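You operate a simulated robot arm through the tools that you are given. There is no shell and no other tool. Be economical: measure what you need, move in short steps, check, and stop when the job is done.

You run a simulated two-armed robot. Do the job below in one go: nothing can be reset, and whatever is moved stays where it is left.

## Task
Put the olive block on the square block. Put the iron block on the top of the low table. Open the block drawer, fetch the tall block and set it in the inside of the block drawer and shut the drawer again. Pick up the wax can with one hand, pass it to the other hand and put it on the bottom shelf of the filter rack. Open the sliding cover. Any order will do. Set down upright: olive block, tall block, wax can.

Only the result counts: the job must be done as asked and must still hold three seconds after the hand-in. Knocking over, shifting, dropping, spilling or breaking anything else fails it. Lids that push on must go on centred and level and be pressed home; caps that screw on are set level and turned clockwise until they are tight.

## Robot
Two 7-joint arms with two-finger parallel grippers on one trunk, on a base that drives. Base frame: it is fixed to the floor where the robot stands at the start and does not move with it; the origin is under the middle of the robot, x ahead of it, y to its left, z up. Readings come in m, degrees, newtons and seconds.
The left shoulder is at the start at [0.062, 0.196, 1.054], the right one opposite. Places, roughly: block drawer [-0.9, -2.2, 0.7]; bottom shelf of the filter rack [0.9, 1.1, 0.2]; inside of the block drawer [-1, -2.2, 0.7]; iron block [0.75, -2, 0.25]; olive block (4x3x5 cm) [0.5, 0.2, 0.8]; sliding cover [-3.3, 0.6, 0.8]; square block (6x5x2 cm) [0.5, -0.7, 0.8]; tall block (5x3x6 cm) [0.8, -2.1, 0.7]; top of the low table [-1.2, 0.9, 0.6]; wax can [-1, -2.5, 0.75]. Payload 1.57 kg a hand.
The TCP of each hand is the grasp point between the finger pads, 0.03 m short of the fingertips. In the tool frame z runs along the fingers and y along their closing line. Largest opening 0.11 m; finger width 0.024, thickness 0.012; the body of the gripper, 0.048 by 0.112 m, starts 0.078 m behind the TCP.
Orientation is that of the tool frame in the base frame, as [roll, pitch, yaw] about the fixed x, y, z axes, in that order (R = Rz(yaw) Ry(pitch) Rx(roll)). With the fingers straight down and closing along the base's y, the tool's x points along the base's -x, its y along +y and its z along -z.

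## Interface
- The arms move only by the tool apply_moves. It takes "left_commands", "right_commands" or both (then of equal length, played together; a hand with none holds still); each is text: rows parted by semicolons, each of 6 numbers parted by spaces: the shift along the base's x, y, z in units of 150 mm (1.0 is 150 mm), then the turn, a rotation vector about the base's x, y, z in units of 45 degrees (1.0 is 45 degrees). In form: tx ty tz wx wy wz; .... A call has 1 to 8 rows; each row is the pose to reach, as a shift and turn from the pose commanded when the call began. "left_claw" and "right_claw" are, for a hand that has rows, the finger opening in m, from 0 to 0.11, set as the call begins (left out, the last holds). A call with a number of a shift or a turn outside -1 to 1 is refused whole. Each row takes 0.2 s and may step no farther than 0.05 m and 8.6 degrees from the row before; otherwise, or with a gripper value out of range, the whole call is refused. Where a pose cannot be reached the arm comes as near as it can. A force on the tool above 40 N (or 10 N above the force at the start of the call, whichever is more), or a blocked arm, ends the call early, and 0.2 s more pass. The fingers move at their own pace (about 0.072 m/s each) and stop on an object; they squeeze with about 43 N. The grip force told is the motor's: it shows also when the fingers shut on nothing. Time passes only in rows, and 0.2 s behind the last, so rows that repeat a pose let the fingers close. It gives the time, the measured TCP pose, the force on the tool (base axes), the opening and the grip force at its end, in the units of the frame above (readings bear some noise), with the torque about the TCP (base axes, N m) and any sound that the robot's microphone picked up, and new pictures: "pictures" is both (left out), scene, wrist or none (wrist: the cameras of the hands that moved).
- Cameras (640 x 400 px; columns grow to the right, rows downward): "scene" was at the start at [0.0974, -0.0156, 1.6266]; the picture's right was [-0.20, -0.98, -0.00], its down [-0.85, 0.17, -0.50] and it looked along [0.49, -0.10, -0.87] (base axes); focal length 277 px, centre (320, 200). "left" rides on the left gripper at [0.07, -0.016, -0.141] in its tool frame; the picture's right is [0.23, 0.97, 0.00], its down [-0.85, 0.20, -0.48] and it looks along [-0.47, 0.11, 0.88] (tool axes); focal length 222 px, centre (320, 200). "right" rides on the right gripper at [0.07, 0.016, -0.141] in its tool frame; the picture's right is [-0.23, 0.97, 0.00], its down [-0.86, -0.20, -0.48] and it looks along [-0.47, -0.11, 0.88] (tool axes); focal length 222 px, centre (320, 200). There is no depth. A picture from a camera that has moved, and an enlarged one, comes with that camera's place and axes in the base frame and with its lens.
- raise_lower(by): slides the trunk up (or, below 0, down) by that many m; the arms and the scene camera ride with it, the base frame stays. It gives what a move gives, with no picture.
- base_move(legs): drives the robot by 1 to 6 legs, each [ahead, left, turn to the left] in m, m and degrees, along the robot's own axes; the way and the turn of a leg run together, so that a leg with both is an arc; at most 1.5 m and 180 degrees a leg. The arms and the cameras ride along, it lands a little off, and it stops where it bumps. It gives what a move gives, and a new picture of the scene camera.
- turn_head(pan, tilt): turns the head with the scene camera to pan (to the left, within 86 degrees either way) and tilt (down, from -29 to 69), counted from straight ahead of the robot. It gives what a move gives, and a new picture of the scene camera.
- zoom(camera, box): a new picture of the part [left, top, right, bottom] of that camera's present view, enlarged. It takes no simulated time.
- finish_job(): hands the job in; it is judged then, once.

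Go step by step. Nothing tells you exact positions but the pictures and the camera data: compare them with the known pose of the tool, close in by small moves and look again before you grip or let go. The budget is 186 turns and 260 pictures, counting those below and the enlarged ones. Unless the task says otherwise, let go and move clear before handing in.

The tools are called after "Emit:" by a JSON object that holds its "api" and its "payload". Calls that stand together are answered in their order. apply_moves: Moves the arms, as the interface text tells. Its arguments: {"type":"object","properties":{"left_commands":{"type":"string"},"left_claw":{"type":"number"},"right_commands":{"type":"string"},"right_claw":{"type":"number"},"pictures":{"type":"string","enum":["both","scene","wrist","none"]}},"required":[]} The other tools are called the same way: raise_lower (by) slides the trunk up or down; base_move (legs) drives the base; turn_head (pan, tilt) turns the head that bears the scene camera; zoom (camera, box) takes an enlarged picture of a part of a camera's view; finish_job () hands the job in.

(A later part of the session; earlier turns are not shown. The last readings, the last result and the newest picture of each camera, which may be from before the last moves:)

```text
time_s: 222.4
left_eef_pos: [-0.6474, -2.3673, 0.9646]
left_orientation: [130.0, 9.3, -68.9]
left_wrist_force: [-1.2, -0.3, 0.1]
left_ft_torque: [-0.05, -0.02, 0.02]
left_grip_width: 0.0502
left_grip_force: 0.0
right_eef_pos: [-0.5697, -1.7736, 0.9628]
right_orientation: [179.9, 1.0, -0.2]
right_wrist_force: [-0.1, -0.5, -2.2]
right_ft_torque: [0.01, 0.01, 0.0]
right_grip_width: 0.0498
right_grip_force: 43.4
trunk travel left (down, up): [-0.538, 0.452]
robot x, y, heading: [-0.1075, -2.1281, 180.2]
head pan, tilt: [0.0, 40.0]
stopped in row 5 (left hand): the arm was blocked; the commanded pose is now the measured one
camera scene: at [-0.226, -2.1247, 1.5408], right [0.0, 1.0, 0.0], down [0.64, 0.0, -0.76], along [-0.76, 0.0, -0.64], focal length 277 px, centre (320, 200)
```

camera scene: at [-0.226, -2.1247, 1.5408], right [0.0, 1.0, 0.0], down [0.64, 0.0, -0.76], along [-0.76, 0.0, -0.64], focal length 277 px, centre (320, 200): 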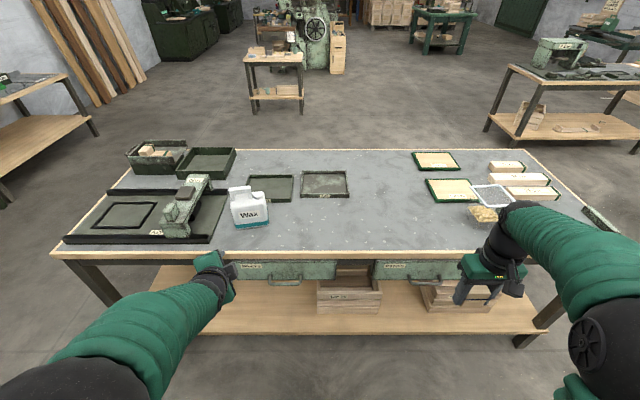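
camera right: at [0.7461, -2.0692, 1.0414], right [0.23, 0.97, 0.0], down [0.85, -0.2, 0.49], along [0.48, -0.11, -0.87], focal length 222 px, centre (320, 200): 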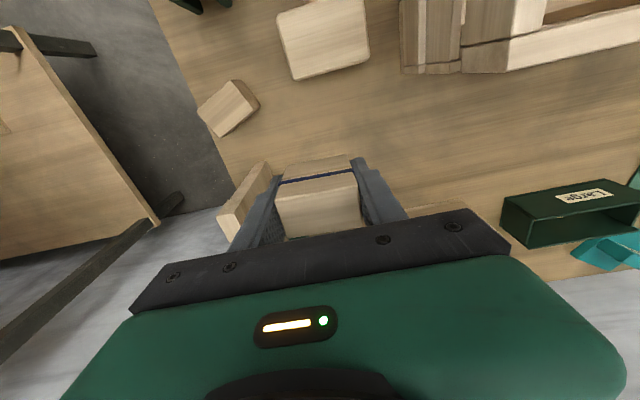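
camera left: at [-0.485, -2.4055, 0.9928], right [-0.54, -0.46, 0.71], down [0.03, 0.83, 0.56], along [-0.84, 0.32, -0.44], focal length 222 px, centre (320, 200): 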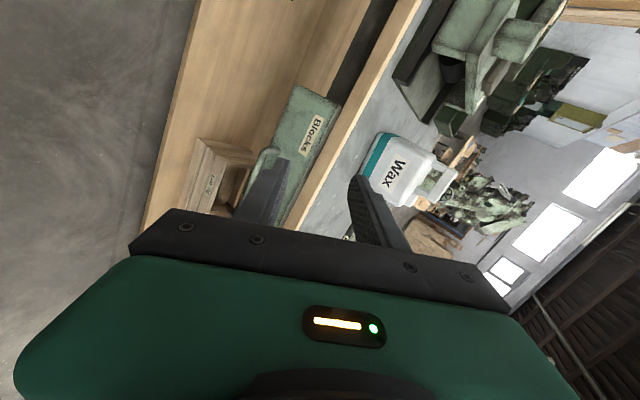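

Emit:
{"api": "base_move", "payload": {"legs": [[0, -0.17, 0]]}}

Emit:
{"api": "apply_moves", "payload": {"left_commands": "0 -0.1 0 0 0 -0.1; 0 -0.2 0 0 0 -0.2; 0 -0.37 0 0 0 -0.34; 0 -0.37 -0.1 0 0 -0.34; 0 -0.37 -0.3 0 0 -0.34; 0 -0.37 -0.3 0 0 -0.34", "pictures": "both"}}

```text
time_s: 223.8
left_eef_pos: [-0.6485, -2.2035, 0.9654]
left_orientation: [129.9, 9.5, -68.9]
left_wrist_force: [-0.3, 0.3, 0.7]
left_ft_torque: [0.0, 0.02, 0.0]
left_grip_width: 0.0503
left_grip_force: 0.1
right_eef_pos: [-0.5703, -1.6095, 0.9648]
right_orientation: [-179.9, 1.1, -0.2]
right_wrist_force: [0.8, 0.5, -1.0]
right_ft_torque: [0.03, -0.02, 0.01]
right_grip_width: 0.0496
right_grip_force: 43.5
trunk travel left (down, up): [-0.538, 0.452]
robot x, y, heading: [-0.1062, -1.9582, 179.7]
head pan, tilt: [0.0, 40.0]
camera scene: at [-0.2263, -1.964, 1.5412], right [0.0, 1.0, 0.0], down [0.64, 0.0, -0.76], along [-0.76, 0.0, -0.64], focal length 277 px, centre (320, 200)
```

scene: 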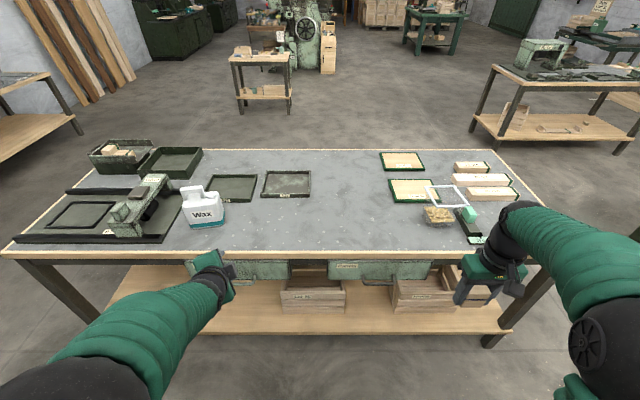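

```text
time_s: 225.2
left_eef_pos: [-0.6468, -2.2596, 0.9198]
left_orientation: [130.0, 9.6, -84.3]
left_wrist_force: [0.2, 0.0, 0.0]
left_ft_torque: [0.03, 0.0, 0.02]
left_grip_width: 0.05
left_grip_force: 0.1
right_eef_pos: [-0.5685, -1.6078, 0.9646]
right_orientation: [180.0, 1.2, -0.3]
right_wrist_force: [-0.2, 0.4, -1.7]
right_ft_torque: [0.02, 0.02, -0.01]
right_grip_width: 0.0498
right_grip_force: 42.4
trunk travel left (down, up): [-0.538, 0.452]
robot x, y, heading: [-0.1084, -1.9594, 179.7]
head pan, tilt: [0.0, 40.0]
camera scene: at [-0.2255, -1.9612, 1.5411], right [0.0, 1.0, 0.0], down [0.64, 0.0, -0.77], along [-0.77, 0.0, -0.64], focal length 277 px, centre (320, 200)
camera left: at [-0.5207, -2.3282, 0.9852], right [-0.59, -0.41, 0.7], down [0.16, 0.79, 0.6], along [-0.79, 0.46, -0.4], focal length 222 px, centre (320, 200)
```

scene: 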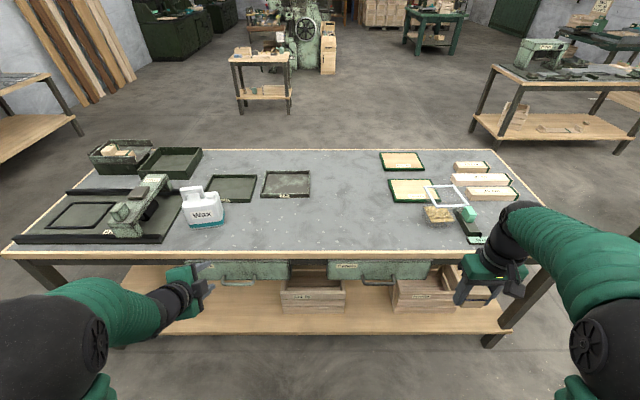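
left: 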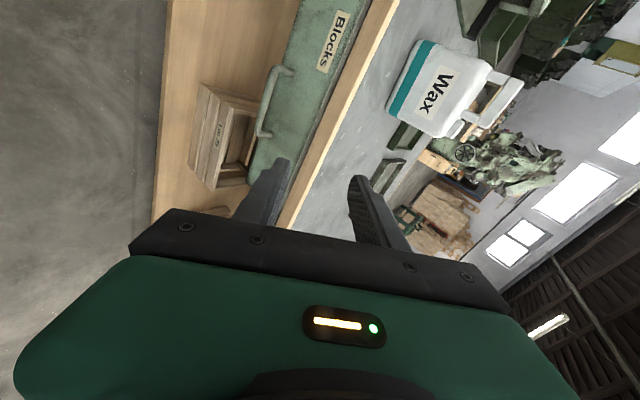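

The left hand is now tilted about 50° with fingers closing in the vertical plane. I bring it down in front of the bar.

Emit:
{"api": "apply_moves", "payload": {"left_commands": "0 0.02 -0.25 0 0 0; -0.1 0.04 -0.5 0 0 0; -0.2 0.05 -0.75 0 0 0; -0.3 0.05 -0.95 0 0 0; -0.3 0.05 -0.95 0 0 0", "left_claw": 0.04, "pictures": "both"}}

Emit:
{"api": "zoom", "payload": {"camera": "left", "box": [160, 60, 440, 240]}}

Emit:
{"api": "zoom", "payload": {"camera": "scene", "box": [160, 220, 300, 320]}}

```text
time_s: 226.4
left_eef_pos: [-0.6917, -2.2475, 0.7809]
left_orientation: [129.9, 9.5, -84.2]
left_wrist_force: [0.6, -0.2, -0.1]
left_ft_torque: [-0.04, 0.0, 0.02]
left_grip_width: 0.0401
left_grip_force: 0.1
right_eef_pos: [-0.5676, -1.6059, 0.9639]
right_orientation: [179.8, 1.0, -0.3]
right_wrist_force: [0.0, 0.3, -0.8]
right_ft_torque: [-0.04, 0.03, 0.0]
right_grip_width: 0.0497
right_grip_force: 42.7
trunk travel left (down, up): [-0.538, 0.452]
robot x, y, heading: [-0.1046, -1.9573, 180.0]
head pan, tilt: [0.0, 40.0]
camera scene: at [-0.2258, -1.9572, 1.5411], right [0.0, 1.0, 0.0], down [0.64, 0.0, -0.76], along [-0.76, 0.0, -0.64], focal length 277 px, centre (320, 200)
camera left: at [-0.5654, -2.3176, 0.8457], right [-0.59, -0.41, 0.7], down [0.16, 0.79, 0.59], along [-0.79, 0.46, -0.4], focal length 222 px, centre (320, 200)
```

scene: 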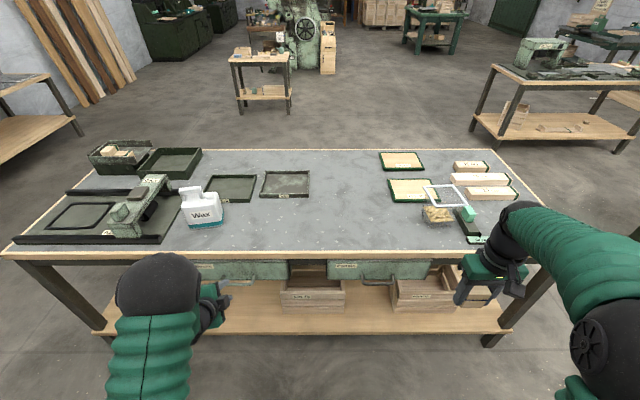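
left: 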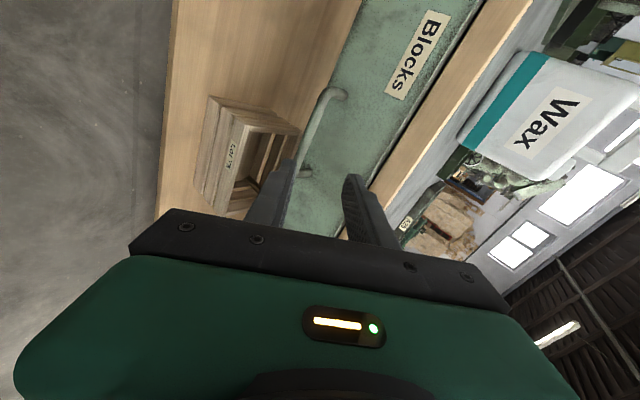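

```text
2.22 times, centred on (300, 150) of left
camera zoom: at [-0.5654, -2.3176, 0.8457], right [-0.59, -0.41, 0.7], down [0.16, 0.79, 0.59], along [-0.79, 0.46, -0.4], focal length 494 px, centre (364, 311)
```

zoom: 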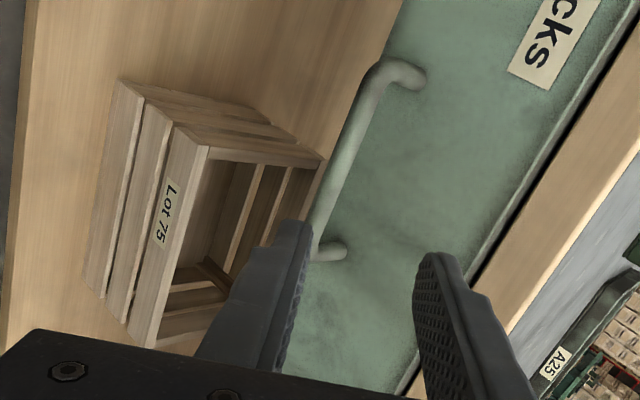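

```text
4.00 times, centred on (230, 270) of scene
camera zoom: at [-0.2258, -1.9572, 1.5411], right [0.0, 1.0, 0.0], down [0.64, 0.0, -0.76], along [-0.76, 0.0, -0.64], focal length 1108 px, centre (680, -80)
```

zoom: 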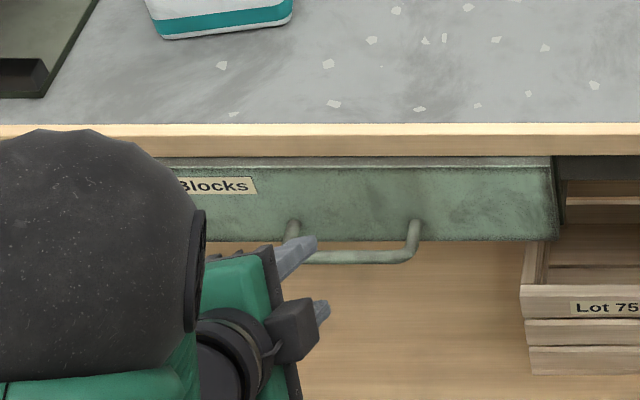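

Emit:
{"api": "apply_moves", "payload": {"left_commands": "0.055 0 -0.067 0 0 0; -0.204 0 -0.278 0 0 0; -0.33 0 -0.38 0 0 0; -0.33 0 -0.38 0 0 0", "left_claw": 0.045, "pictures": "wrist"}}

Emit:
{"api": "zoom", "payload": {"camera": "left", "box": [160, 60, 440, 240]}}

Emit:
{"api": "zoom", "payload": {"camera": "scene", "box": [160, 220, 300, 320]}}

```text
time_s: 227.4
left_eef_pos: [-0.7405, -2.25, 0.7203]
left_orientation: [129.9, 9.4, -84.1]
left_wrist_force: [0.3, -1.5, 0.5]
left_ft_torque: [0.02, -0.01, 0.03]
left_grip_width: 0.045
left_grip_force: 0.0
right_eef_pos: [-0.5688, -1.6047, 0.9635]
right_orientation: [179.8, 1.1, -0.3]
right_wrist_force: [-0.2, -1.2, -1.2]
right_ft_torque: [0.01, -0.01, 0.02]
right_grip_width: 0.0498
right_grip_force: 42.6
trunk travel left (down, up): [-0.538, 0.452]
robot x, y, heading: [-0.1086, -1.9604, 179.8]
head pan, tilt: [0.0, 40.0]
camera left: at [-0.6149, -2.319, 0.7863], right [-0.59, -0.41, 0.7], down [0.16, 0.79, 0.59], along [-0.79, 0.46, -0.4], focal length 222 px, centre (320, 200)
```

left: 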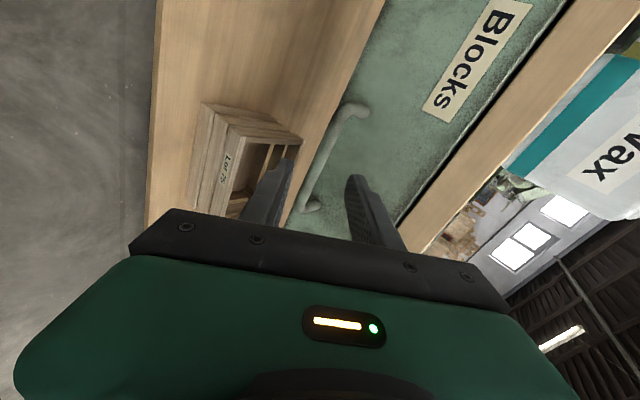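

```text
2.22 times, centred on (300, 150) of left
camera zoom: at [-0.6149, -2.319, 0.7863], right [-0.59, -0.41, 0.7], down [0.16, 0.79, 0.59], along [-0.79, 0.46, -0.4], focal length 494 px, centre (364, 311)
```

zoom: 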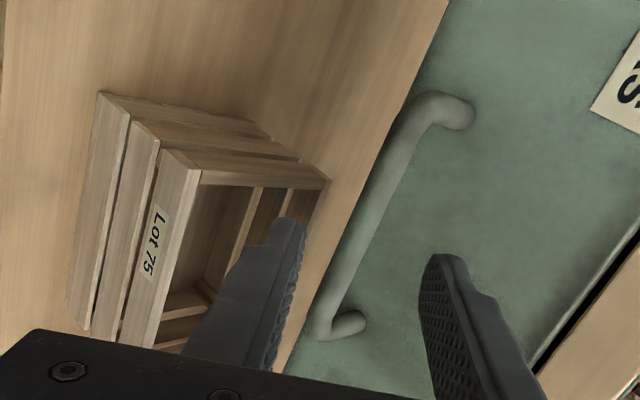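

```text
4.00 times, centred on (230, 270) of scene
camera zoom: at [-0.2263, -1.9573, 1.541], right [0.0, 1.0, 0.0], down [0.64, 0.0, -0.76], along [-0.76, 0.0, -0.64], focal length 1108 px, centre (680, -80)
```

zoom: 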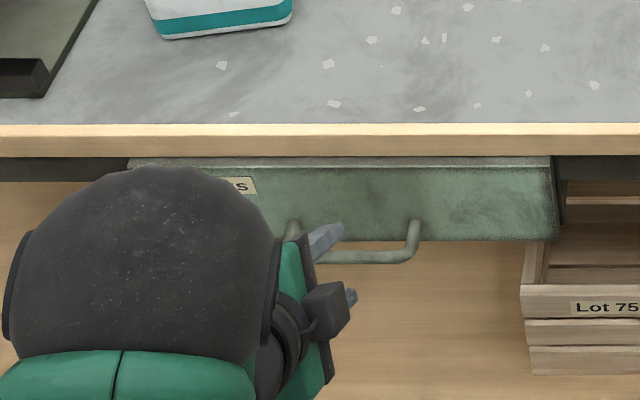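

Emit:
{"api": "apply_moves", "payload": {"left_commands": "-0.06 0 -0.05 0 0 0; -0.12 0 -0.09 0 0 0; -0.12 0 -0.09 0 0 0", "pictures": "none"}}

Emit:
{"api": "apply_moves", "payload": {"left_commands": "0 0 0 0 0 0; 0 0 0 0 0 0; 0 0 0 0 0 0", "left_claw": 0.0, "pictures": "wrist"}}

```text
time_s: 228.2
left_eef_pos: [-0.76, -2.2483, 0.7087]
left_orientation: [129.9, 9.4, -84.1]
left_wrist_force: [0.7, 0.4, 0.6]
left_ft_torque: [0.03, 0.05, 0.01]
left_grip_width: 0.0451
left_grip_force: 0.1
right_eef_pos: [-0.5691, -1.6063, 0.9635]
right_orientation: [179.7, 0.9, -0.3]
right_wrist_force: [-0.9, 0.6, -1.7]
right_ft_torque: [0.0, -0.01, -0.01]
right_grip_width: 0.0496
right_grip_force: 42.9
trunk travel left (down, up): [-0.538, 0.452]
robot x, y, heading: [-0.1033, -1.9595, 179.8]
head pan, tilt: [0.0, 40.0]
```

```text
time_s: 229.0
left_eef_pos: [-0.758, -2.2474, 0.7057]
left_orientation: [130.3, 9.3, -84.2]
left_wrist_force: [15.9, 4.9, -13.8]
left_ft_torque: [-0.58, -0.58, -0.66]
left_grip_width: 0.0155
left_grip_force: 31.7
right_eef_pos: [-0.5683, -1.6043, 0.9621]
right_orientation: [179.9, 1.1, -0.3]
right_wrist_force: [-0.1, -0.3, -1.1]
right_ft_torque: [-0.01, 0.05, -0.02]
right_grip_width: 0.0498
right_grip_force: 43.1
trunk travel left (down, up): [-0.538, 0.452]
robot x, y, heading: [-0.107, -1.9626, 179.8]
head pan, tilt: [0.0, 40.0]
camera left: at [-0.6316, -2.317, 0.7717], right [-0.59, -0.41, 0.7], down [0.16, 0.79, 0.59], along [-0.79, 0.46, -0.4], focal length 222 px, centre (320, 200)
```

left: 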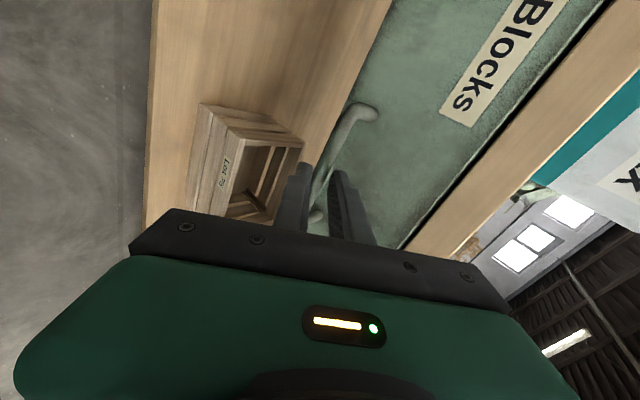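

The bar is gripped. I pull the drawer out along +x.

Emit:
{"api": "apply_moves", "payload": {"left_commands": "0.1 0 0 0 0 0; 0.25 0 0 0 0 0; 0.4 0 0 0 0 0; 0.55 0 0 0 0 0; 0.7 0 0 0 0 0; 0.85 0 0 0 0 0; 1 0 0 0 0 0; 1 0 0 0 0 0", "pictures": "both"}}

```text
time_s: 230.8
left_eef_pos: [-0.61, -2.2491, 0.7079]
left_orientation: [129.8, 9.3, -84.3]
left_wrist_force: [0.9, -0.6, -0.6]
left_ft_torque: [0.04, 0.0, 0.01]
left_grip_width: 0.0
left_grip_force: 20.9
right_eef_pos: [-0.5686, -1.6052, 0.9637]
right_orientation: [179.8, 1.0, -0.3]
right_wrist_force: [0.5, -1.1, -1.7]
right_ft_torque: [0.01, 0.01, -0.01]
right_grip_width: 0.0499
right_grip_force: 43.2
trunk travel left (down, up): [-0.538, 0.452]
robot x, y, heading: [-0.1109, -1.9596, 180.0]
head pan, tilt: [0.0, 40.0]
camera scene: at [-0.2268, -1.9574, 1.541], right [0.0, 1.0, 0.0], down [0.64, 0.0, -0.76], along [-0.76, 0.0, -0.64], focal length 277 px, centre (320, 200)
camera left: at [-0.484, -2.3181, 0.7733], right [-0.59, -0.41, 0.7], down [0.16, 0.79, 0.59], along [-0.79, 0.46, -0.4], focal length 222 px, centre (320, 200)
```

scene: 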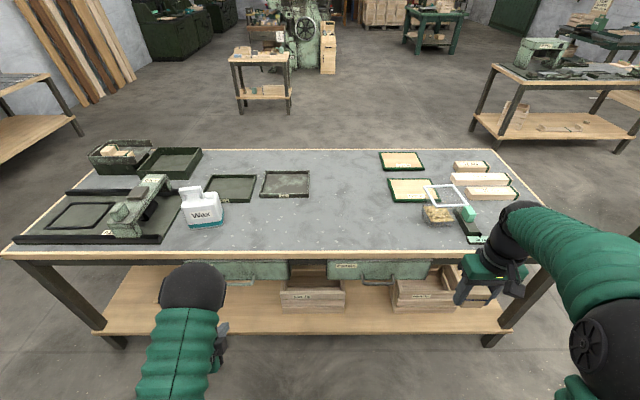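
left: 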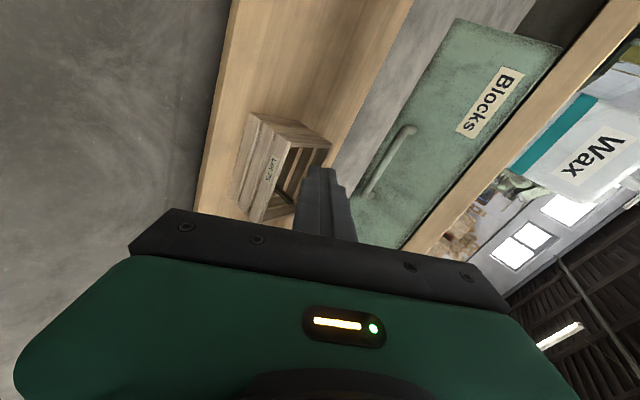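

The fingers slipped off the bar. I look at where the drawer is now.

Emit:
{"api": "zoom", "payload": {"camera": "scene", "box": [160, 220, 300, 320]}}

Emit:
{"api": "zoom", "payload": {"camera": "left", "box": [300, 60, 580, 240]}}

```text
4.00 times, centred on (230, 270) of scene
camera zoom: at [-0.2268, -1.9574, 1.541], right [0.0, 1.0, 0.0], down [0.64, 0.0, -0.76], along [-0.76, 0.0, -0.64], focal length 1108 px, centre (680, -80)
```

zoom: 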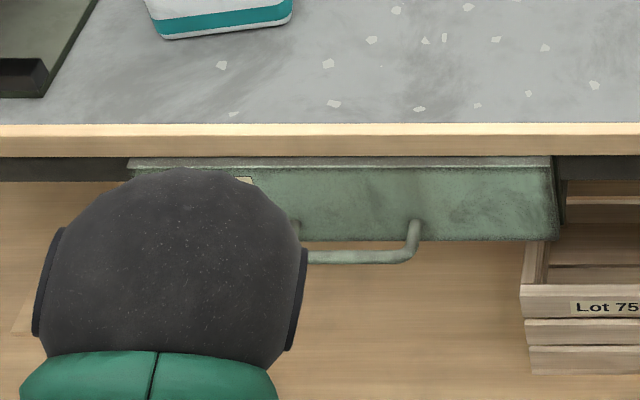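

```text
2.22 times, centred on (440, 150) of left
camera zoom: at [-0.484, -2.3181, 0.7733], right [-0.59, -0.41, 0.7], down [0.16, 0.79, 0.59], along [-0.79, 0.46, -0.4], focal length 494 px, centre (53, 311)
```

zoom: 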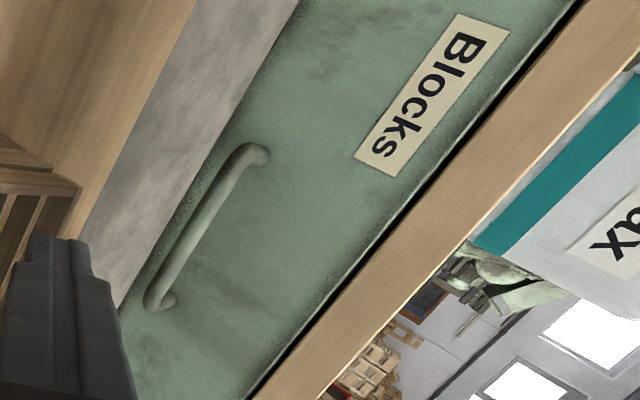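

The drawer has not moved; a better fix puts the bar at [-0.78, -2.25, 0.687], so I had only the fingertips on it. I re-approach deeper and steeper.

Emit:
{"api": "apply_moves", "payload": {"left_commands": "-0.1 0 0.1 0 -0.11 0; -0.3 0 0.2 0 -0.22 0; -0.5 0 0.25 0 -0.33 0; -0.7 0 0.25 0 -0.33 0; -0.87 0 0.2 0 -0.33 0; -0.87 0 0.2 0 -0.33 0", "left_claw": 0.04, "pictures": "wrist"}}

Emit:
{"api": "zoom", "payload": {"camera": "left", "box": [160, 60, 440, 240]}}

```text
time_s: 232.2
left_eef_pos: [-0.7414, -2.2474, 0.7406]
left_orientation: [144.8, 7.7, -81.9]
left_wrist_force: [0.4, -0.7, 0.7]
left_ft_torque: [-0.02, 0.02, -0.02]
left_grip_width: 0.0399
left_grip_force: 0.0
right_eef_pos: [-0.5681, -1.6052, 0.9642]
right_orientation: [179.9, 1.2, -0.3]
right_wrist_force: [0.5, 0.1, -1.3]
right_ft_torque: [-0.02, -0.01, 0.0]
right_grip_width: 0.0499
right_grip_force: 43.2
trunk travel left (down, up): [-0.538, 0.452]
robot x, y, heading: [-0.1068, -1.9604, 179.9]
head pan, tilt: [0.0, 40.0]
camera left: at [-0.6364, -2.3174, 0.8353], right [-0.75, -0.41, 0.53], down [0.0, 0.79, 0.61], along [-0.67, 0.46, -0.59], focal length 222 px, centre (320, 200)
```

left: 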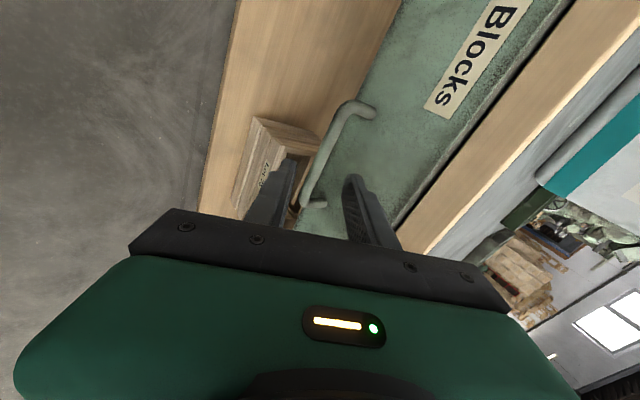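

```text
2.22 times, centred on (300, 150) of left
camera zoom: at [-0.6364, -2.3174, 0.8353], right [-0.75, -0.41, 0.53], down [0.0, 0.79, 0.61], along [-0.67, 0.46, -0.59], focal length 494 px, centre (364, 311)
```

zoom: 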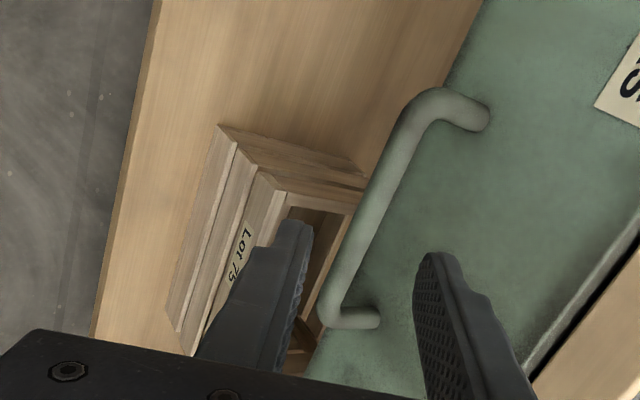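

Emit:
{"api": "apply_moves", "payload": {"left_commands": "-0.08 0 -0.11 0 0 0; -0.16 0 -0.22 0 0 0; -0.22 0 -0.3 0 0 0; -0.244 0 -0.33 0 0 0; -0.244 0 -0.33 0 0 0", "left_claw": 0.034, "pictures": "wrist"}}

Emit:
{"api": "apply_moves", "payload": {"left_commands": "0 0 0 0 0 0; 0 0 0 0 0 0; 0 0 0 0 0 0", "left_claw": 0.0, "pictures": "wrist"}}

```text
time_s: 233.4
left_eef_pos: [-0.7739, -2.2486, 0.6917]
left_orientation: [144.6, 7.6, -81.9]
left_wrist_force: [12.5, -0.6, 12.7]
left_ft_torque: [0.07, 0.41, -0.04]
left_grip_width: 0.0312
left_grip_force: 0.0
right_eef_pos: [-0.5666, -1.6046, 0.9645]
right_orientation: [179.8, 1.2, -0.3]
right_wrist_force: [-0.4, -0.4, -1.0]
right_ft_torque: [-0.02, 0.03, 0.01]
right_grip_width: 0.0497
right_grip_force: 43.3
trunk travel left (down, up): [-0.538, 0.452]
robot x, y, heading: [-0.1089, -1.9569, 179.8]
head pan, tilt: [0.0, 40.0]
camera left: at [-0.6695, -2.3173, 0.7867], right [-0.74, -0.41, 0.53], down [0.0, 0.79, 0.61], along [-0.67, 0.46, -0.59], focal length 222 px, centre (320, 200)
```

left: 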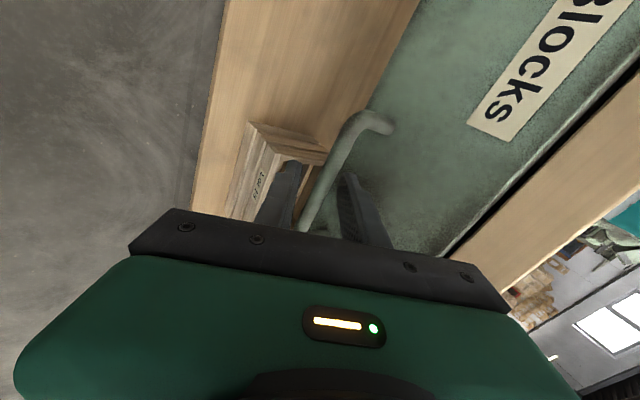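

```text
time_s: 234.2
left_eef_pos: [-0.7769, -2.2473, 0.6886]
left_orientation: [144.8, 7.6, -82.1]
left_wrist_force: [-2.1, 1.5, 0.8]
left_ft_torque: [-0.28, -0.02, -0.82]
left_grip_width: 0.0163
left_grip_force: 31.9
right_eef_pos: [-0.5687, -1.607, 0.9625]
right_orientation: [179.7, 1.0, -0.3]
right_wrist_force: [-0.1, 0.1, -1.2]
right_ft_torque: [0.01, 0.03, -0.03]
right_grip_width: 0.0498
right_grip_force: 43.4
trunk travel left (down, up): [-0.538, 0.452]
robot x, y, heading: [-0.1063, -1.962, 179.8]
head pan, tilt: [0.0, 40.0]
camera left: at [-0.6722, -2.3169, 0.7848], right [-0.75, -0.41, 0.53], down [0.0, 0.79, 0.61], along [-0.66, 0.46, -0.59], focal length 222 px, centre (320, 200)
```

left: 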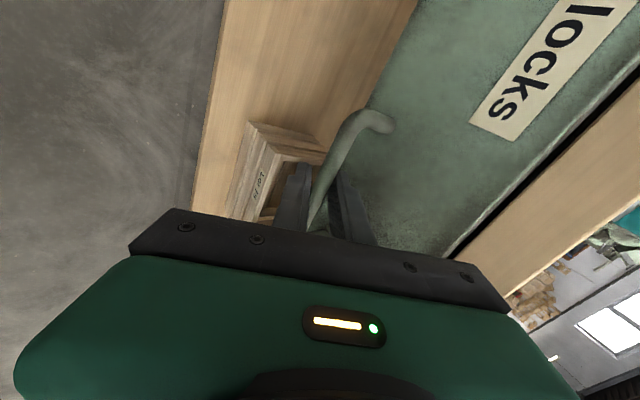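

A deep grip now. I pull again.

Emit:
{"api": "apply_moves", "payload": {"left_commands": "0.1 0 0 0 0 0; 0.25 0 0 0 0 0; 0.4 0 0 0 0 0; 0.55 0 0 0 0 0; 0.7 0 0 0 0 0; 0.85 0 0 0 0 0; 1 0 0 0 0 0; 1 0 0 0 0 0", "pictures": "both"}}

```text
time_s: 236.0
left_eef_pos: [-0.6265, -2.2476, 0.6895]
left_orientation: [144.9, 7.6, -81.9]
left_wrist_force: [2.5, 11.7, -2.0]
left_ft_torque: [-0.26, -0.1, -0.92]
left_grip_width: 0.0161
left_grip_force: 31.4
right_eef_pos: [-0.5688, -1.6043, 0.9636]
right_orientation: [179.7, 0.9, -0.3]
right_wrist_force: [-0.3, 0.4, -1.3]
right_ft_torque: [0.03, -0.02, 0.03]
right_grip_width: 0.0497
right_grip_force: 43.0
trunk travel left (down, up): [-0.538, 0.452]
robot x, y, heading: [-0.1062, -1.9596, 180.1]
head pan, tilt: [0.0, 40.0]
camera scene: at [-0.2271, -1.9544, 1.5409], right [0.0, 1.0, 0.0], down [0.64, 0.0, -0.76], along [-0.76, 0.0, -0.64], focal length 277 px, centre (320, 200)
camera left: at [-0.522, -2.3168, 0.7851], right [-0.75, -0.41, 0.53], down [0.0, 0.79, 0.61], along [-0.66, 0.46, -0.59], focal length 222 px, centre (320, 200)
```

scene: 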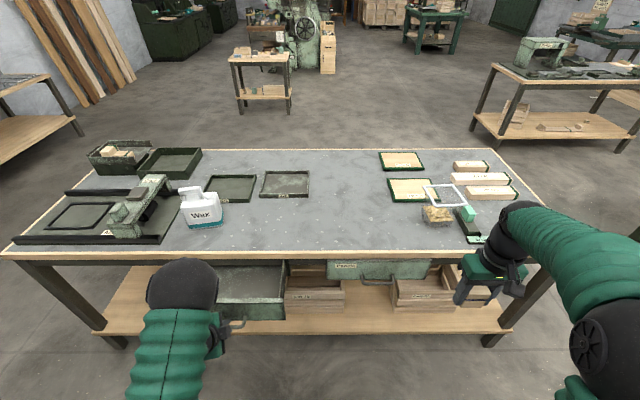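
left: 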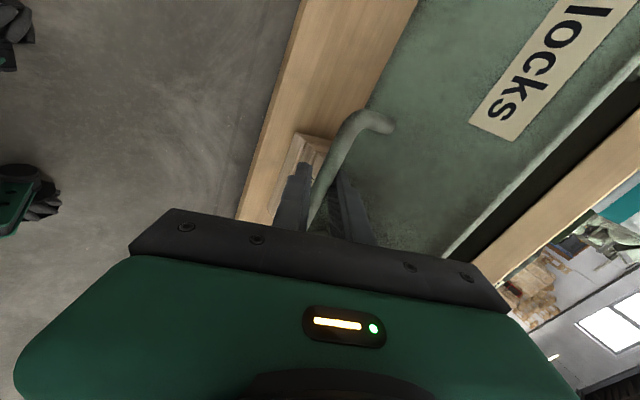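

Emit:
{"api": "apply_moves", "payload": {"left_commands": "0.08 0 0 0 0 0; 0.16 0 0 0 0 0; 0.24 0 0 0 0 0; 0.32 0 0 0 0 0; 0.32 0 0 0 0 0", "pictures": "scene"}}

Emit:
{"api": "zoom", "payload": {"camera": "scene", "box": [160, 220, 340, 340]}}

```text
time_s: 237.2
left_eef_pos: [-0.5784, -2.2473, 0.6892]
left_orientation: [145.0, 7.6, -81.9]
left_wrist_force: [2.0, 10.0, -18.4]
left_ft_torque: [-0.46, -0.06, -0.68]
left_grip_width: 0.016
left_grip_force: 31.6
right_eef_pos: [-0.5694, -1.6056, 0.9626]
right_orientation: [179.8, 1.0, -0.3]
right_wrist_force: [0.1, 0.7, -0.8]
right_ft_torque: [0.01, 0.01, 0.0]
right_grip_width: 0.0496
right_grip_force: 43.2
trunk travel left (down, up): [-0.538, 0.452]
robot x, y, heading: [-0.1092, -1.9574, 179.7]
head pan, tilt: [0.0, 40.0]
camera scene: at [-0.2294, -1.9562, 1.5406], right [0.0, 1.0, 0.0], down [0.65, 0.0, -0.76], along [-0.76, 0.0, -0.65], focal length 277 px, centre (320, 200)
```

scene: 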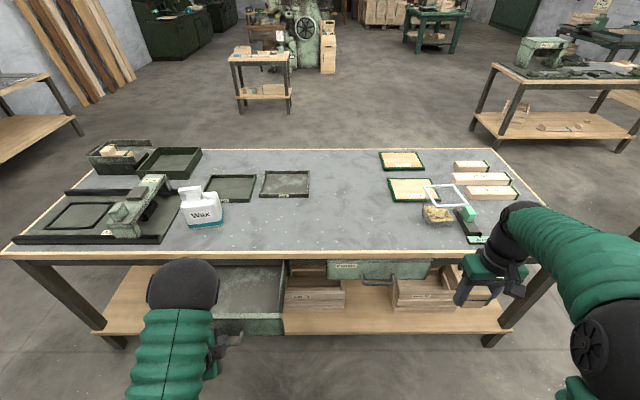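

```text
3.33 times, centred on (250, 280) of scene
camera zoom: at [-0.2294, -1.9562, 1.5406], right [0.0, 1.0, 0.0], down [0.65, 0.0, -0.76], along [-0.76, 0.0, -0.65], focal length 923 px, centre (553, -67)
```

zoom: 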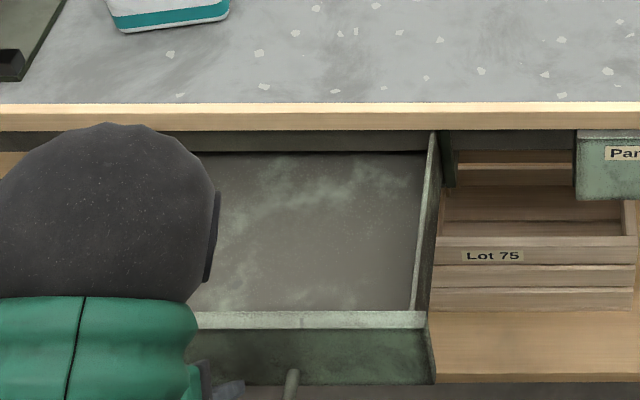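

The drawer is open by about 0.2 m. I release the handle and withdraw the left hand along its own axis.

Emit:
{"api": "apply_moves", "payload": {"left_commands": "0 0 0 0 0 0; 0 0 0 0 0 0; 0 0 0 0 0 0; 0.08 0 0.11 0 0 0; 0.16 0 0.22 0 0 0; 0.25 0 0.4 0 0 0; 0.25 0 0.6 0 0 0; 0.25 0 0.8 0 0 0", "left_claw": 0.036, "pictures": "none"}}

```text
time_s: 239.0
left_eef_pos: [-0.5415, -2.247, 0.809]
left_orientation: [144.7, 7.6, -82.0]
left_wrist_force: [1.0, -0.5, -0.2]
left_ft_torque: [0.03, 0.02, 0.01]
left_grip_width: 0.036
left_grip_force: 0.0
right_eef_pos: [-0.5662, -1.6053, 0.964]
right_orientation: [179.8, 1.1, -0.3]
right_wrist_force: [0.2, -0.1, -1.2]
right_ft_torque: [0.0, 0.04, -0.02]
right_grip_width: 0.0498
right_grip_force: 42.6
trunk travel left (down, up): [-0.538, 0.452]
robot x, y, heading: [-0.105, -1.9576, 180.3]
head pan, tilt: [0.0, 40.0]
```

Emit:
{"api": "base_move", "payload": {"legs": [[0, 0.25, 0]]}}

Emit:
{"api": "apply_moves", "payload": {"left_commands": "0 -0.2 0.2 0 0 0; 0 -0.4 0.4 0 0 0; 0 -0.6 0.6 0 0 0; 0 -0.6 0.6 0 0 0; 0 -0.6 0.6 0 0 0; 0 -0.6 0.6 0 0 0", "right_commands": "-0.1 -0.2 0 0 0 0; -0.2 -0.4 0 0 0 0; -0.4 -0.6 0 0 0 0; -0.6 -0.8 0 0 0 0; -0.8 -1 0 0 0 0; -0.8 -1 0 0 0 0", "pictures": "both"}}

```text
time_s: 240.9
left_eef_pos: [-0.5429, -2.4873, 0.8121]
left_orientation: [144.8, 7.1, -82.1]
left_wrist_force: [0.4, 0.7, 1.0]
left_ft_torque: [-0.05, -0.04, 0.06]
left_grip_width: 0.0361
left_grip_force: 0.1
right_eef_pos: [-0.5697, -1.8453, 0.9599]
right_orientation: [179.3, 1.0, -0.4]
right_wrist_force: [0.1, 0.7, -1.5]
right_ft_torque: [-0.05, 0.02, 0.01]
right_grip_width: 0.0497
right_grip_force: 42.7
trunk travel left (down, up): [-0.538, 0.452]
robot x, y, heading: [-0.1077, -2.206, 179.8]
head pan, tilt: [0.0, 40.0]
camera scene: at [-0.227, -2.1918, 1.5409], right [0.0, 1.0, -0.01], down [0.64, -0.01, -0.76], along [-0.76, 0.0, -0.64], focal length 277 px, centre (320, 200)
```

scene: 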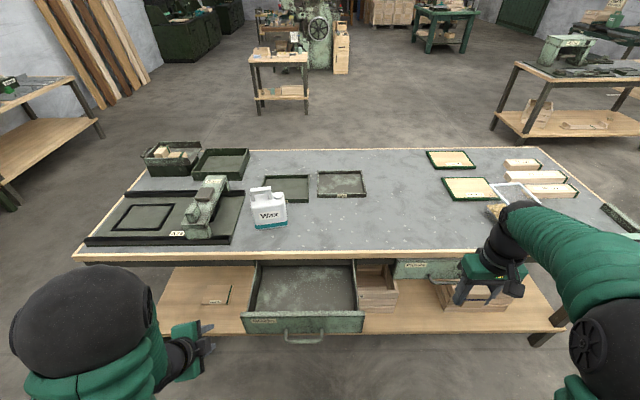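

```text
time_s: 242.3
left_eef_pos: [-0.5437, -2.586, 0.8988]
left_orientation: [144.7, 7.6, -82.2]
left_wrist_force: [0.3, 0.3, -0.2]
left_ft_torque: [-0.01, -0.03, 0.02]
left_grip_width: 0.036
left_grip_force: 0.0
right_eef_pos: [-0.688, -2.0067, 0.9632]
right_orientation: [180.0, 1.1, -0.5]
right_wrist_force: [0.2, 0.1, -1.1]
right_ft_torque: [-0.02, -0.01, 0.0]
right_grip_width: 0.0498
right_grip_force: 42.6
trunk travel left (down, up): [-0.538, 0.452]
robot x, y, heading: [-0.1074, -2.2087, 179.9]
head pan, tilt: [0.0, 40.0]
camera scene: at [-0.2262, -2.2066, 1.5411], right [0.0, 1.0, 0.0], down [0.64, 0.0, -0.77], along [-0.77, 0.0, -0.64], focal length 277 px, centre (320, 200)
camera right: at [-0.6155, -2.0212, 1.1032], right [-0.23, -0.97, 0.01], down [-0.84, 0.21, 0.5], along [-0.48, 0.11, -0.87], focal length 222 px, centre (320, 200)
camera left: at [-0.438, -2.6564, 0.9942], right [-0.75, -0.41, 0.53], down [0.01, 0.79, 0.62], along [-0.67, 0.46, -0.59], focal length 222 px, centre (320, 200)
```

scene: 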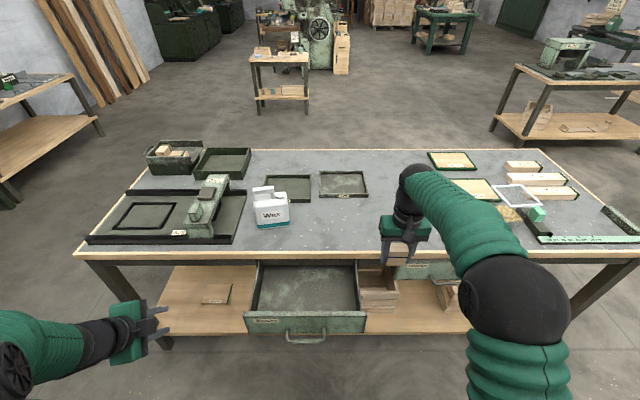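
right: 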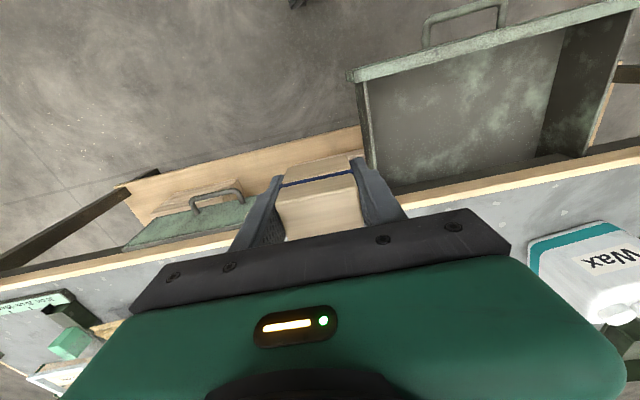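
left: 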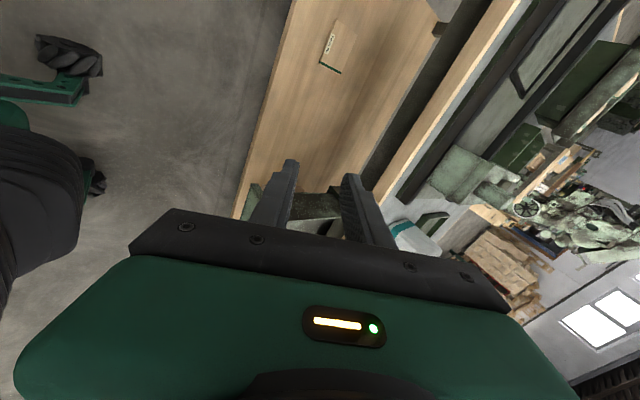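

Emit:
{"api": "base_move", "payload": {"legs": [[0, 0.1, 0]]}}

Emit:
{"api": "apply_moves", "payload": {"right_commands": "-0.05 -0.2 0 0 0 0; -0.1 -0.4 0 0 0 0; -0.15 -0.6 0 0 0 0; -0.2 -0.8 -0.1 0 0 0; -0.2 -0.8 -0.4 0 0 0; -0.2 -0.8 -0.6 0 0 0; -0.2 -0.8 -0.6 0 0 0", "pictures": "both"}}

Emit:
{"api": "zoom", "payload": {"camera": "scene", "box": [230, 210, 430, 350]}}

```text
time_s: 243.4
left_eef_pos: [-0.5452, -2.6685, 0.9047]
left_orientation: [144.6, 6.6, -82.3]
left_wrist_force: [-1.3, 2.1, -0.7]
left_ft_torque: [-0.11, -0.06, 0.04]
left_grip_width: 0.0363
left_grip_force: 0.1
right_eef_pos: [-0.6882, -2.0849, 0.9589]
right_orientation: [179.0, 1.0, -0.6]
right_wrist_force: [0.5, 1.8, -2.1]
right_ft_torque: [-0.16, 0.0, -0.03]
right_grip_width: 0.0498
right_grip_force: 43.4
trunk travel left (down, up): [-0.538, 0.452]
robot x, y, heading: [-0.1072, -2.3042, 180.0]
head pan, tilt: [0.0, 40.0]
camera scene: at [-0.2275, -2.2726, 1.5406], right [0.01, 1.0, -0.02], down [0.64, -0.02, -0.76], along [-0.76, -0.01, -0.64], focal length 277 px, centre (320, 200)
```

scene: 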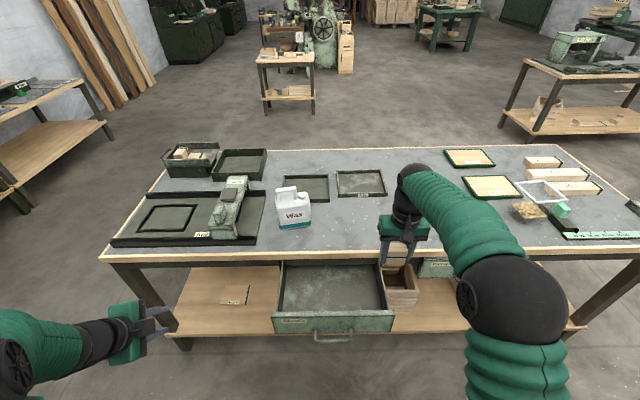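

```text
time_s: 245.0
left_eef_pos: [-0.5426, -2.6857, 0.8979]
left_orientation: [144.7, 7.8, -82.3]
left_wrist_force: [0.4, -1.2, -0.2]
left_ft_torque: [0.03, 0.04, 0.0]
left_grip_width: 0.036
left_grip_force: 0.1
right_eef_pos: [-0.7186, -2.224, 0.8763]
right_orientation: [-179.9, 1.1, -0.5]
right_wrist_force: [-0.2, 0.2, -1.6]
right_ft_torque: [0.04, 0.02, 0.03]
right_grip_width: 0.0495
right_grip_force: 43.0
trunk travel left (down, up): [-0.538, 0.452]
robot x, y, heading: [-0.1097, -2.3063, 179.4]
head pan, tilt: [0.0, 40.0]
camera scene: at [-0.2278, -2.3027, 1.541], right [0.0, 1.0, 0.0], down [0.64, 0.0, -0.76], along [-0.76, 0.0, -0.64], focal length 277 px, centre (320, 200)
camera right: at [-0.6462, -2.24, 1.0142], right [-0.24, -0.97, 0.0], down [-0.84, 0.21, 0.5], along [-0.48, 0.12, -0.87], focal length 222 px, centre (320, 200)
```

scene: 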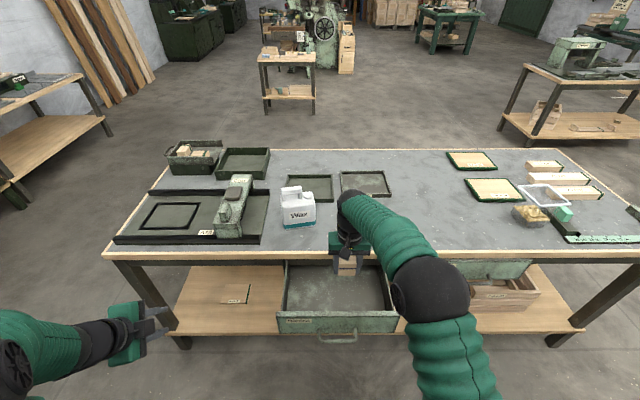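
right: 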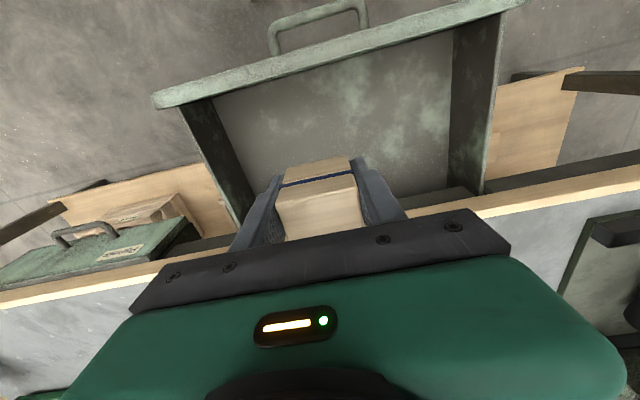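

```text
2.86 times, centred on (330, 280) of scene
camera zoom: at [-0.2278, -2.3027, 1.541], right [0.0, 1.0, 0.0], down [0.64, 0.0, -0.76], along [-0.76, 0.0, -0.64], focal length 791 px, centre (291, -29)
```

zoom: 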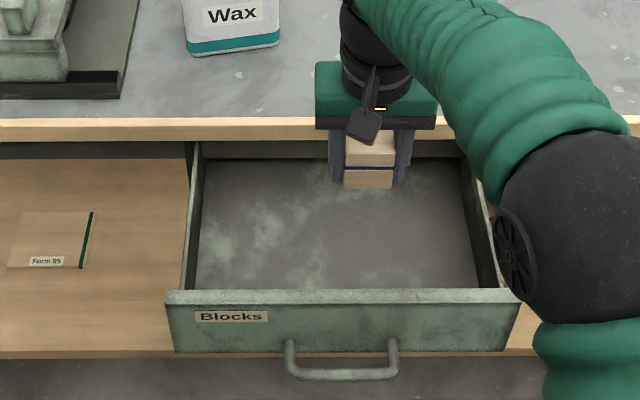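

Emit:
{"api": "apply_moves", "payload": {"right_commands": "0.08 -0.05 -0.2 0 0 0; 0.08 -0.05 -0.5 0 0 0; 0.08 -0.05 -0.75 0 0 0; 0.08 -0.05 -0.85 0 0 0; 0.08 -0.05 -0.85 0 0 0", "pictures": "both"}}

Emit:
{"api": "zoom", "payload": {"camera": "scene", "box": [230, 210, 430, 350]}}

```text
time_s: 246.2
left_eef_pos: [-0.544, -2.6871, 0.8977]
left_orientation: [144.8, 7.9, -82.4]
left_wrist_force: [0.1, 0.2, 0.2]
left_ft_torque: [0.01, 0.0, 0.01]
left_grip_width: 0.0361
left_grip_force: 0.0
right_eef_pos: [-0.7063, -2.2324, 0.7466]
right_orientation: [-179.7, 1.1, -0.6]
right_wrist_force: [-0.1, 0.0, -1.4]
right_ft_torque: [-0.02, 0.0, 0.0]
right_grip_width: 0.0496
right_grip_force: 42.9
trunk travel left (down, up): [-0.538, 0.452]
robot x, y, heading: [-0.108, -2.3071, 179.8]
head pan, tilt: [0.0, 40.0]
camera scene: at [-0.2278, -2.306, 1.541], right [0.0, 1.0, 0.0], down [0.64, 0.0, -0.76], along [-0.76, 0.0, -0.64], focal length 277 px, centre (320, 200)
camera right: at [-0.6335, -2.2492, 0.8859], right [-0.24, -0.97, 0.0], down [-0.84, 0.21, 0.5], along [-0.48, 0.12, -0.87], focal length 222 px, centre (320, 200)
```

scene: 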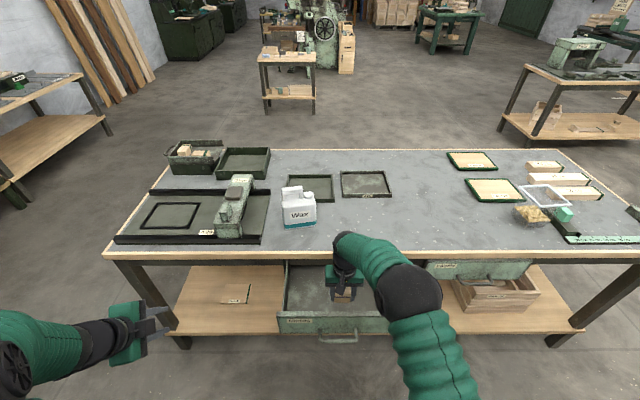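
right: 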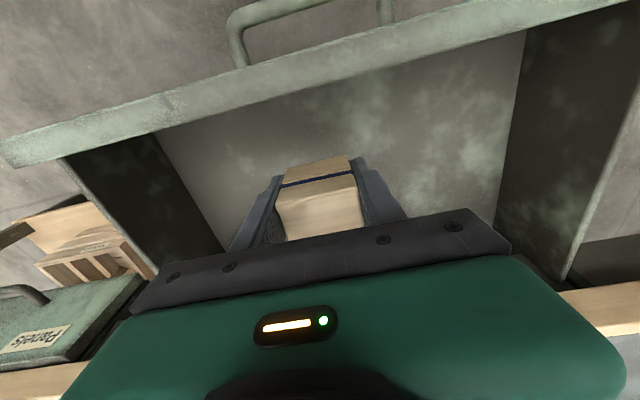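

```text
2.86 times, centred on (330, 280) of scene
camera zoom: at [-0.2278, -2.306, 1.541], right [0.0, 1.0, 0.0], down [0.64, 0.0, -0.76], along [-0.76, 0.0, -0.64], focal length 791 px, centre (291, -29)
```

zoom: 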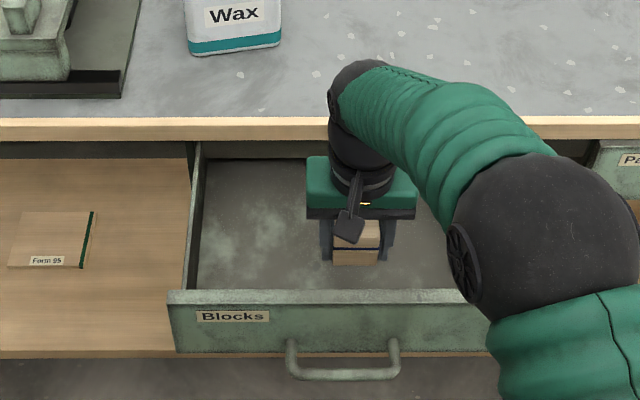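

Inside the drawer now. I go down slowly till it touches.

Emit:
{"api": "apply_moves", "payload": {"right_commands": "0 0 -0.05 0 0 0; 0 0 -0.1 0 0 0; 0 0 -0.13 0 0 0; 0 0 -0.16 0 0 0; 0 0 -0.19 0 0 0; 0 0 -0.22 0 0 0; 0 0 -0.25 0 0 0; 0 0 -0.28 0 0 0", "pictures": "none"}}

```text
time_s: 248.0
left_eef_pos: [-0.5433, -2.688, 0.8971]
left_orientation: [144.6, 8.0, -82.3]
left_wrist_force: [-0.2, -0.7, -1.0]
left_ft_torque: [0.02, 0.0, 0.02]
left_grip_width: 0.0357
left_grip_force: 0.1
right_eef_pos: [-0.7053, -2.2332, 0.7049]
right_orientation: [-179.9, 1.2, -0.6]
right_wrist_force: [0.5, 0.7, -2.0]
right_ft_torque: [0.0, 0.02, 0.03]
right_grip_width: 0.0498
right_grip_force: 42.8
trunk travel left (down, up): [-0.538, 0.452]
robot x, y, heading: [-0.1092, -2.3027, 179.8]
head pan, tilt: [0.0, 40.0]
```

Emit:
{"api": "apply_moves", "payload": {"right_commands": "0 0 -0.03 0 0 0; 0 0 -0.06 0 0 0; 0 0 -0.09 0 0 0; 0 0 -0.12 0 0 0; 0 0 -0.15 0 0 0; 0 0 -0.18 0 0 0; 0 0 -0.21 0 0 0; 0 0 -0.24 0 0 0", "pictures": "wrist"}}

```text
time_s: 248.7
left_eef_pos: [-0.5439, -2.6877, 0.8977]
left_orientation: [144.6, 8.0, -82.3]
left_wrist_force: [0.0, -0.4, 0.3]
left_ft_torque: [-0.01, -0.03, 0.0]
left_grip_width: 0.0363
left_grip_force: 0.0
right_eef_pos: [-0.7102, -2.2342, 0.7037]
right_orientation: [-179.9, 2.3, -0.6]
right_wrist_force: [-0.7, 3.4, 28.4]
right_ft_torque: [-0.07, -0.41, 0.08]
right_grip_width: 0.0497
right_grip_force: 42.9
trunk travel left (down, up): [-0.538, 0.452]
robot x, y, heading: [-0.1082, -2.3041, 179.9]
head pan, tilt: [0.0, 40.0]
stopped in row 3 (right hand): the force on the tool passed its limit at 43 N (the readings are from after the stop); the commanded pose is now the measured one
camera right: at [-0.6358, -2.2494, 0.8408], right [-0.24, -0.97, 0.01], down [-0.83, 0.21, 0.51], along [-0.5, 0.12, -0.86], focal length 222 px, centre (320, 200)
```

right: 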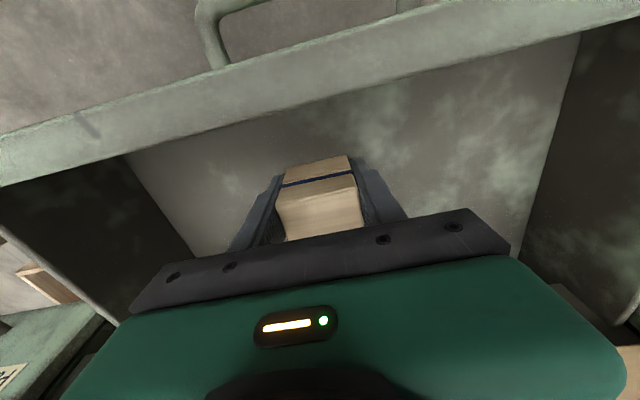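

Emit:
{"api": "apply_moves", "payload": {"right_commands": "0 0 0.01 0 0 0; 0 0 0.01 0 0 0; 0 0 0.01 0 0 0", "right_claw": 0.075, "pictures": "none"}}

Emit:
{"api": "apply_moves", "payload": {"right_commands": "0 0 0.3 0 0 0; 0 0 0.6 0 0 0; 0 0 0.9 0 0 0; 0 0 1 0 0 0", "pictures": "wrist"}}

```text
time_s: 249.5
left_eef_pos: [-0.5418, -2.6867, 0.8992]
left_orientation: [144.5, 7.9, -82.2]
left_wrist_force: [1.0, -0.3, -1.2]
left_ft_torque: [0.03, -0.03, 0.02]
left_grip_width: 0.0359
left_grip_force: 0.0
right_eef_pos: [-0.7073, -2.2318, 0.7021]
right_orientation: [-179.9, 1.8, -0.6]
right_wrist_force: [-1.2, 9.8, 18.5]
right_ft_torque: [-0.35, -0.16, 0.02]
right_grip_width: 0.0658
right_grip_force: 0.1
trunk travel left (down, up): [-0.538, 0.452]
robot x, y, heading: [-0.1055, -2.3114, 179.7]
head pan, tilt: [0.0, 40.0]
```

```text
time_s: 250.5
left_eef_pos: [-0.5442, -2.6868, 0.8969]
left_orientation: [144.7, 7.9, -82.3]
left_wrist_force: [0.6, 0.2, 0.1]
left_ft_torque: [0.02, 0.01, 0.05]
left_grip_width: 0.0363
left_grip_force: 0.1
right_eef_pos: [-0.7076, -2.2325, 0.8515]
right_orientation: [-179.8, 1.6, -0.5]
right_wrist_force: [0.1, 0.2, 0.3]
right_ft_torque: [0.0, 0.03, -0.01]
right_grip_width: 0.075
right_grip_force: 0.1
trunk travel left (down, up): [-0.538, 0.452]
robot x, y, heading: [-0.1084, -2.307, 179.7]
head pan, tilt: [0.0, 40.0]
camera right: at [-0.6341, -2.2493, 0.9904], right [-0.24, -0.97, 0.0], down [-0.84, 0.21, 0.5], along [-0.49, 0.12, -0.86], focal length 222 px, centre (320, 200)
```

right: 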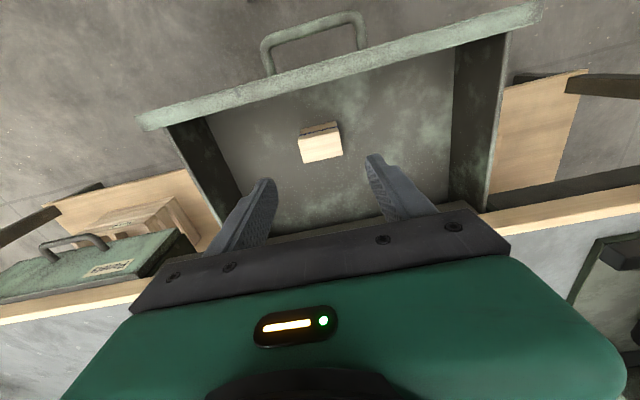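

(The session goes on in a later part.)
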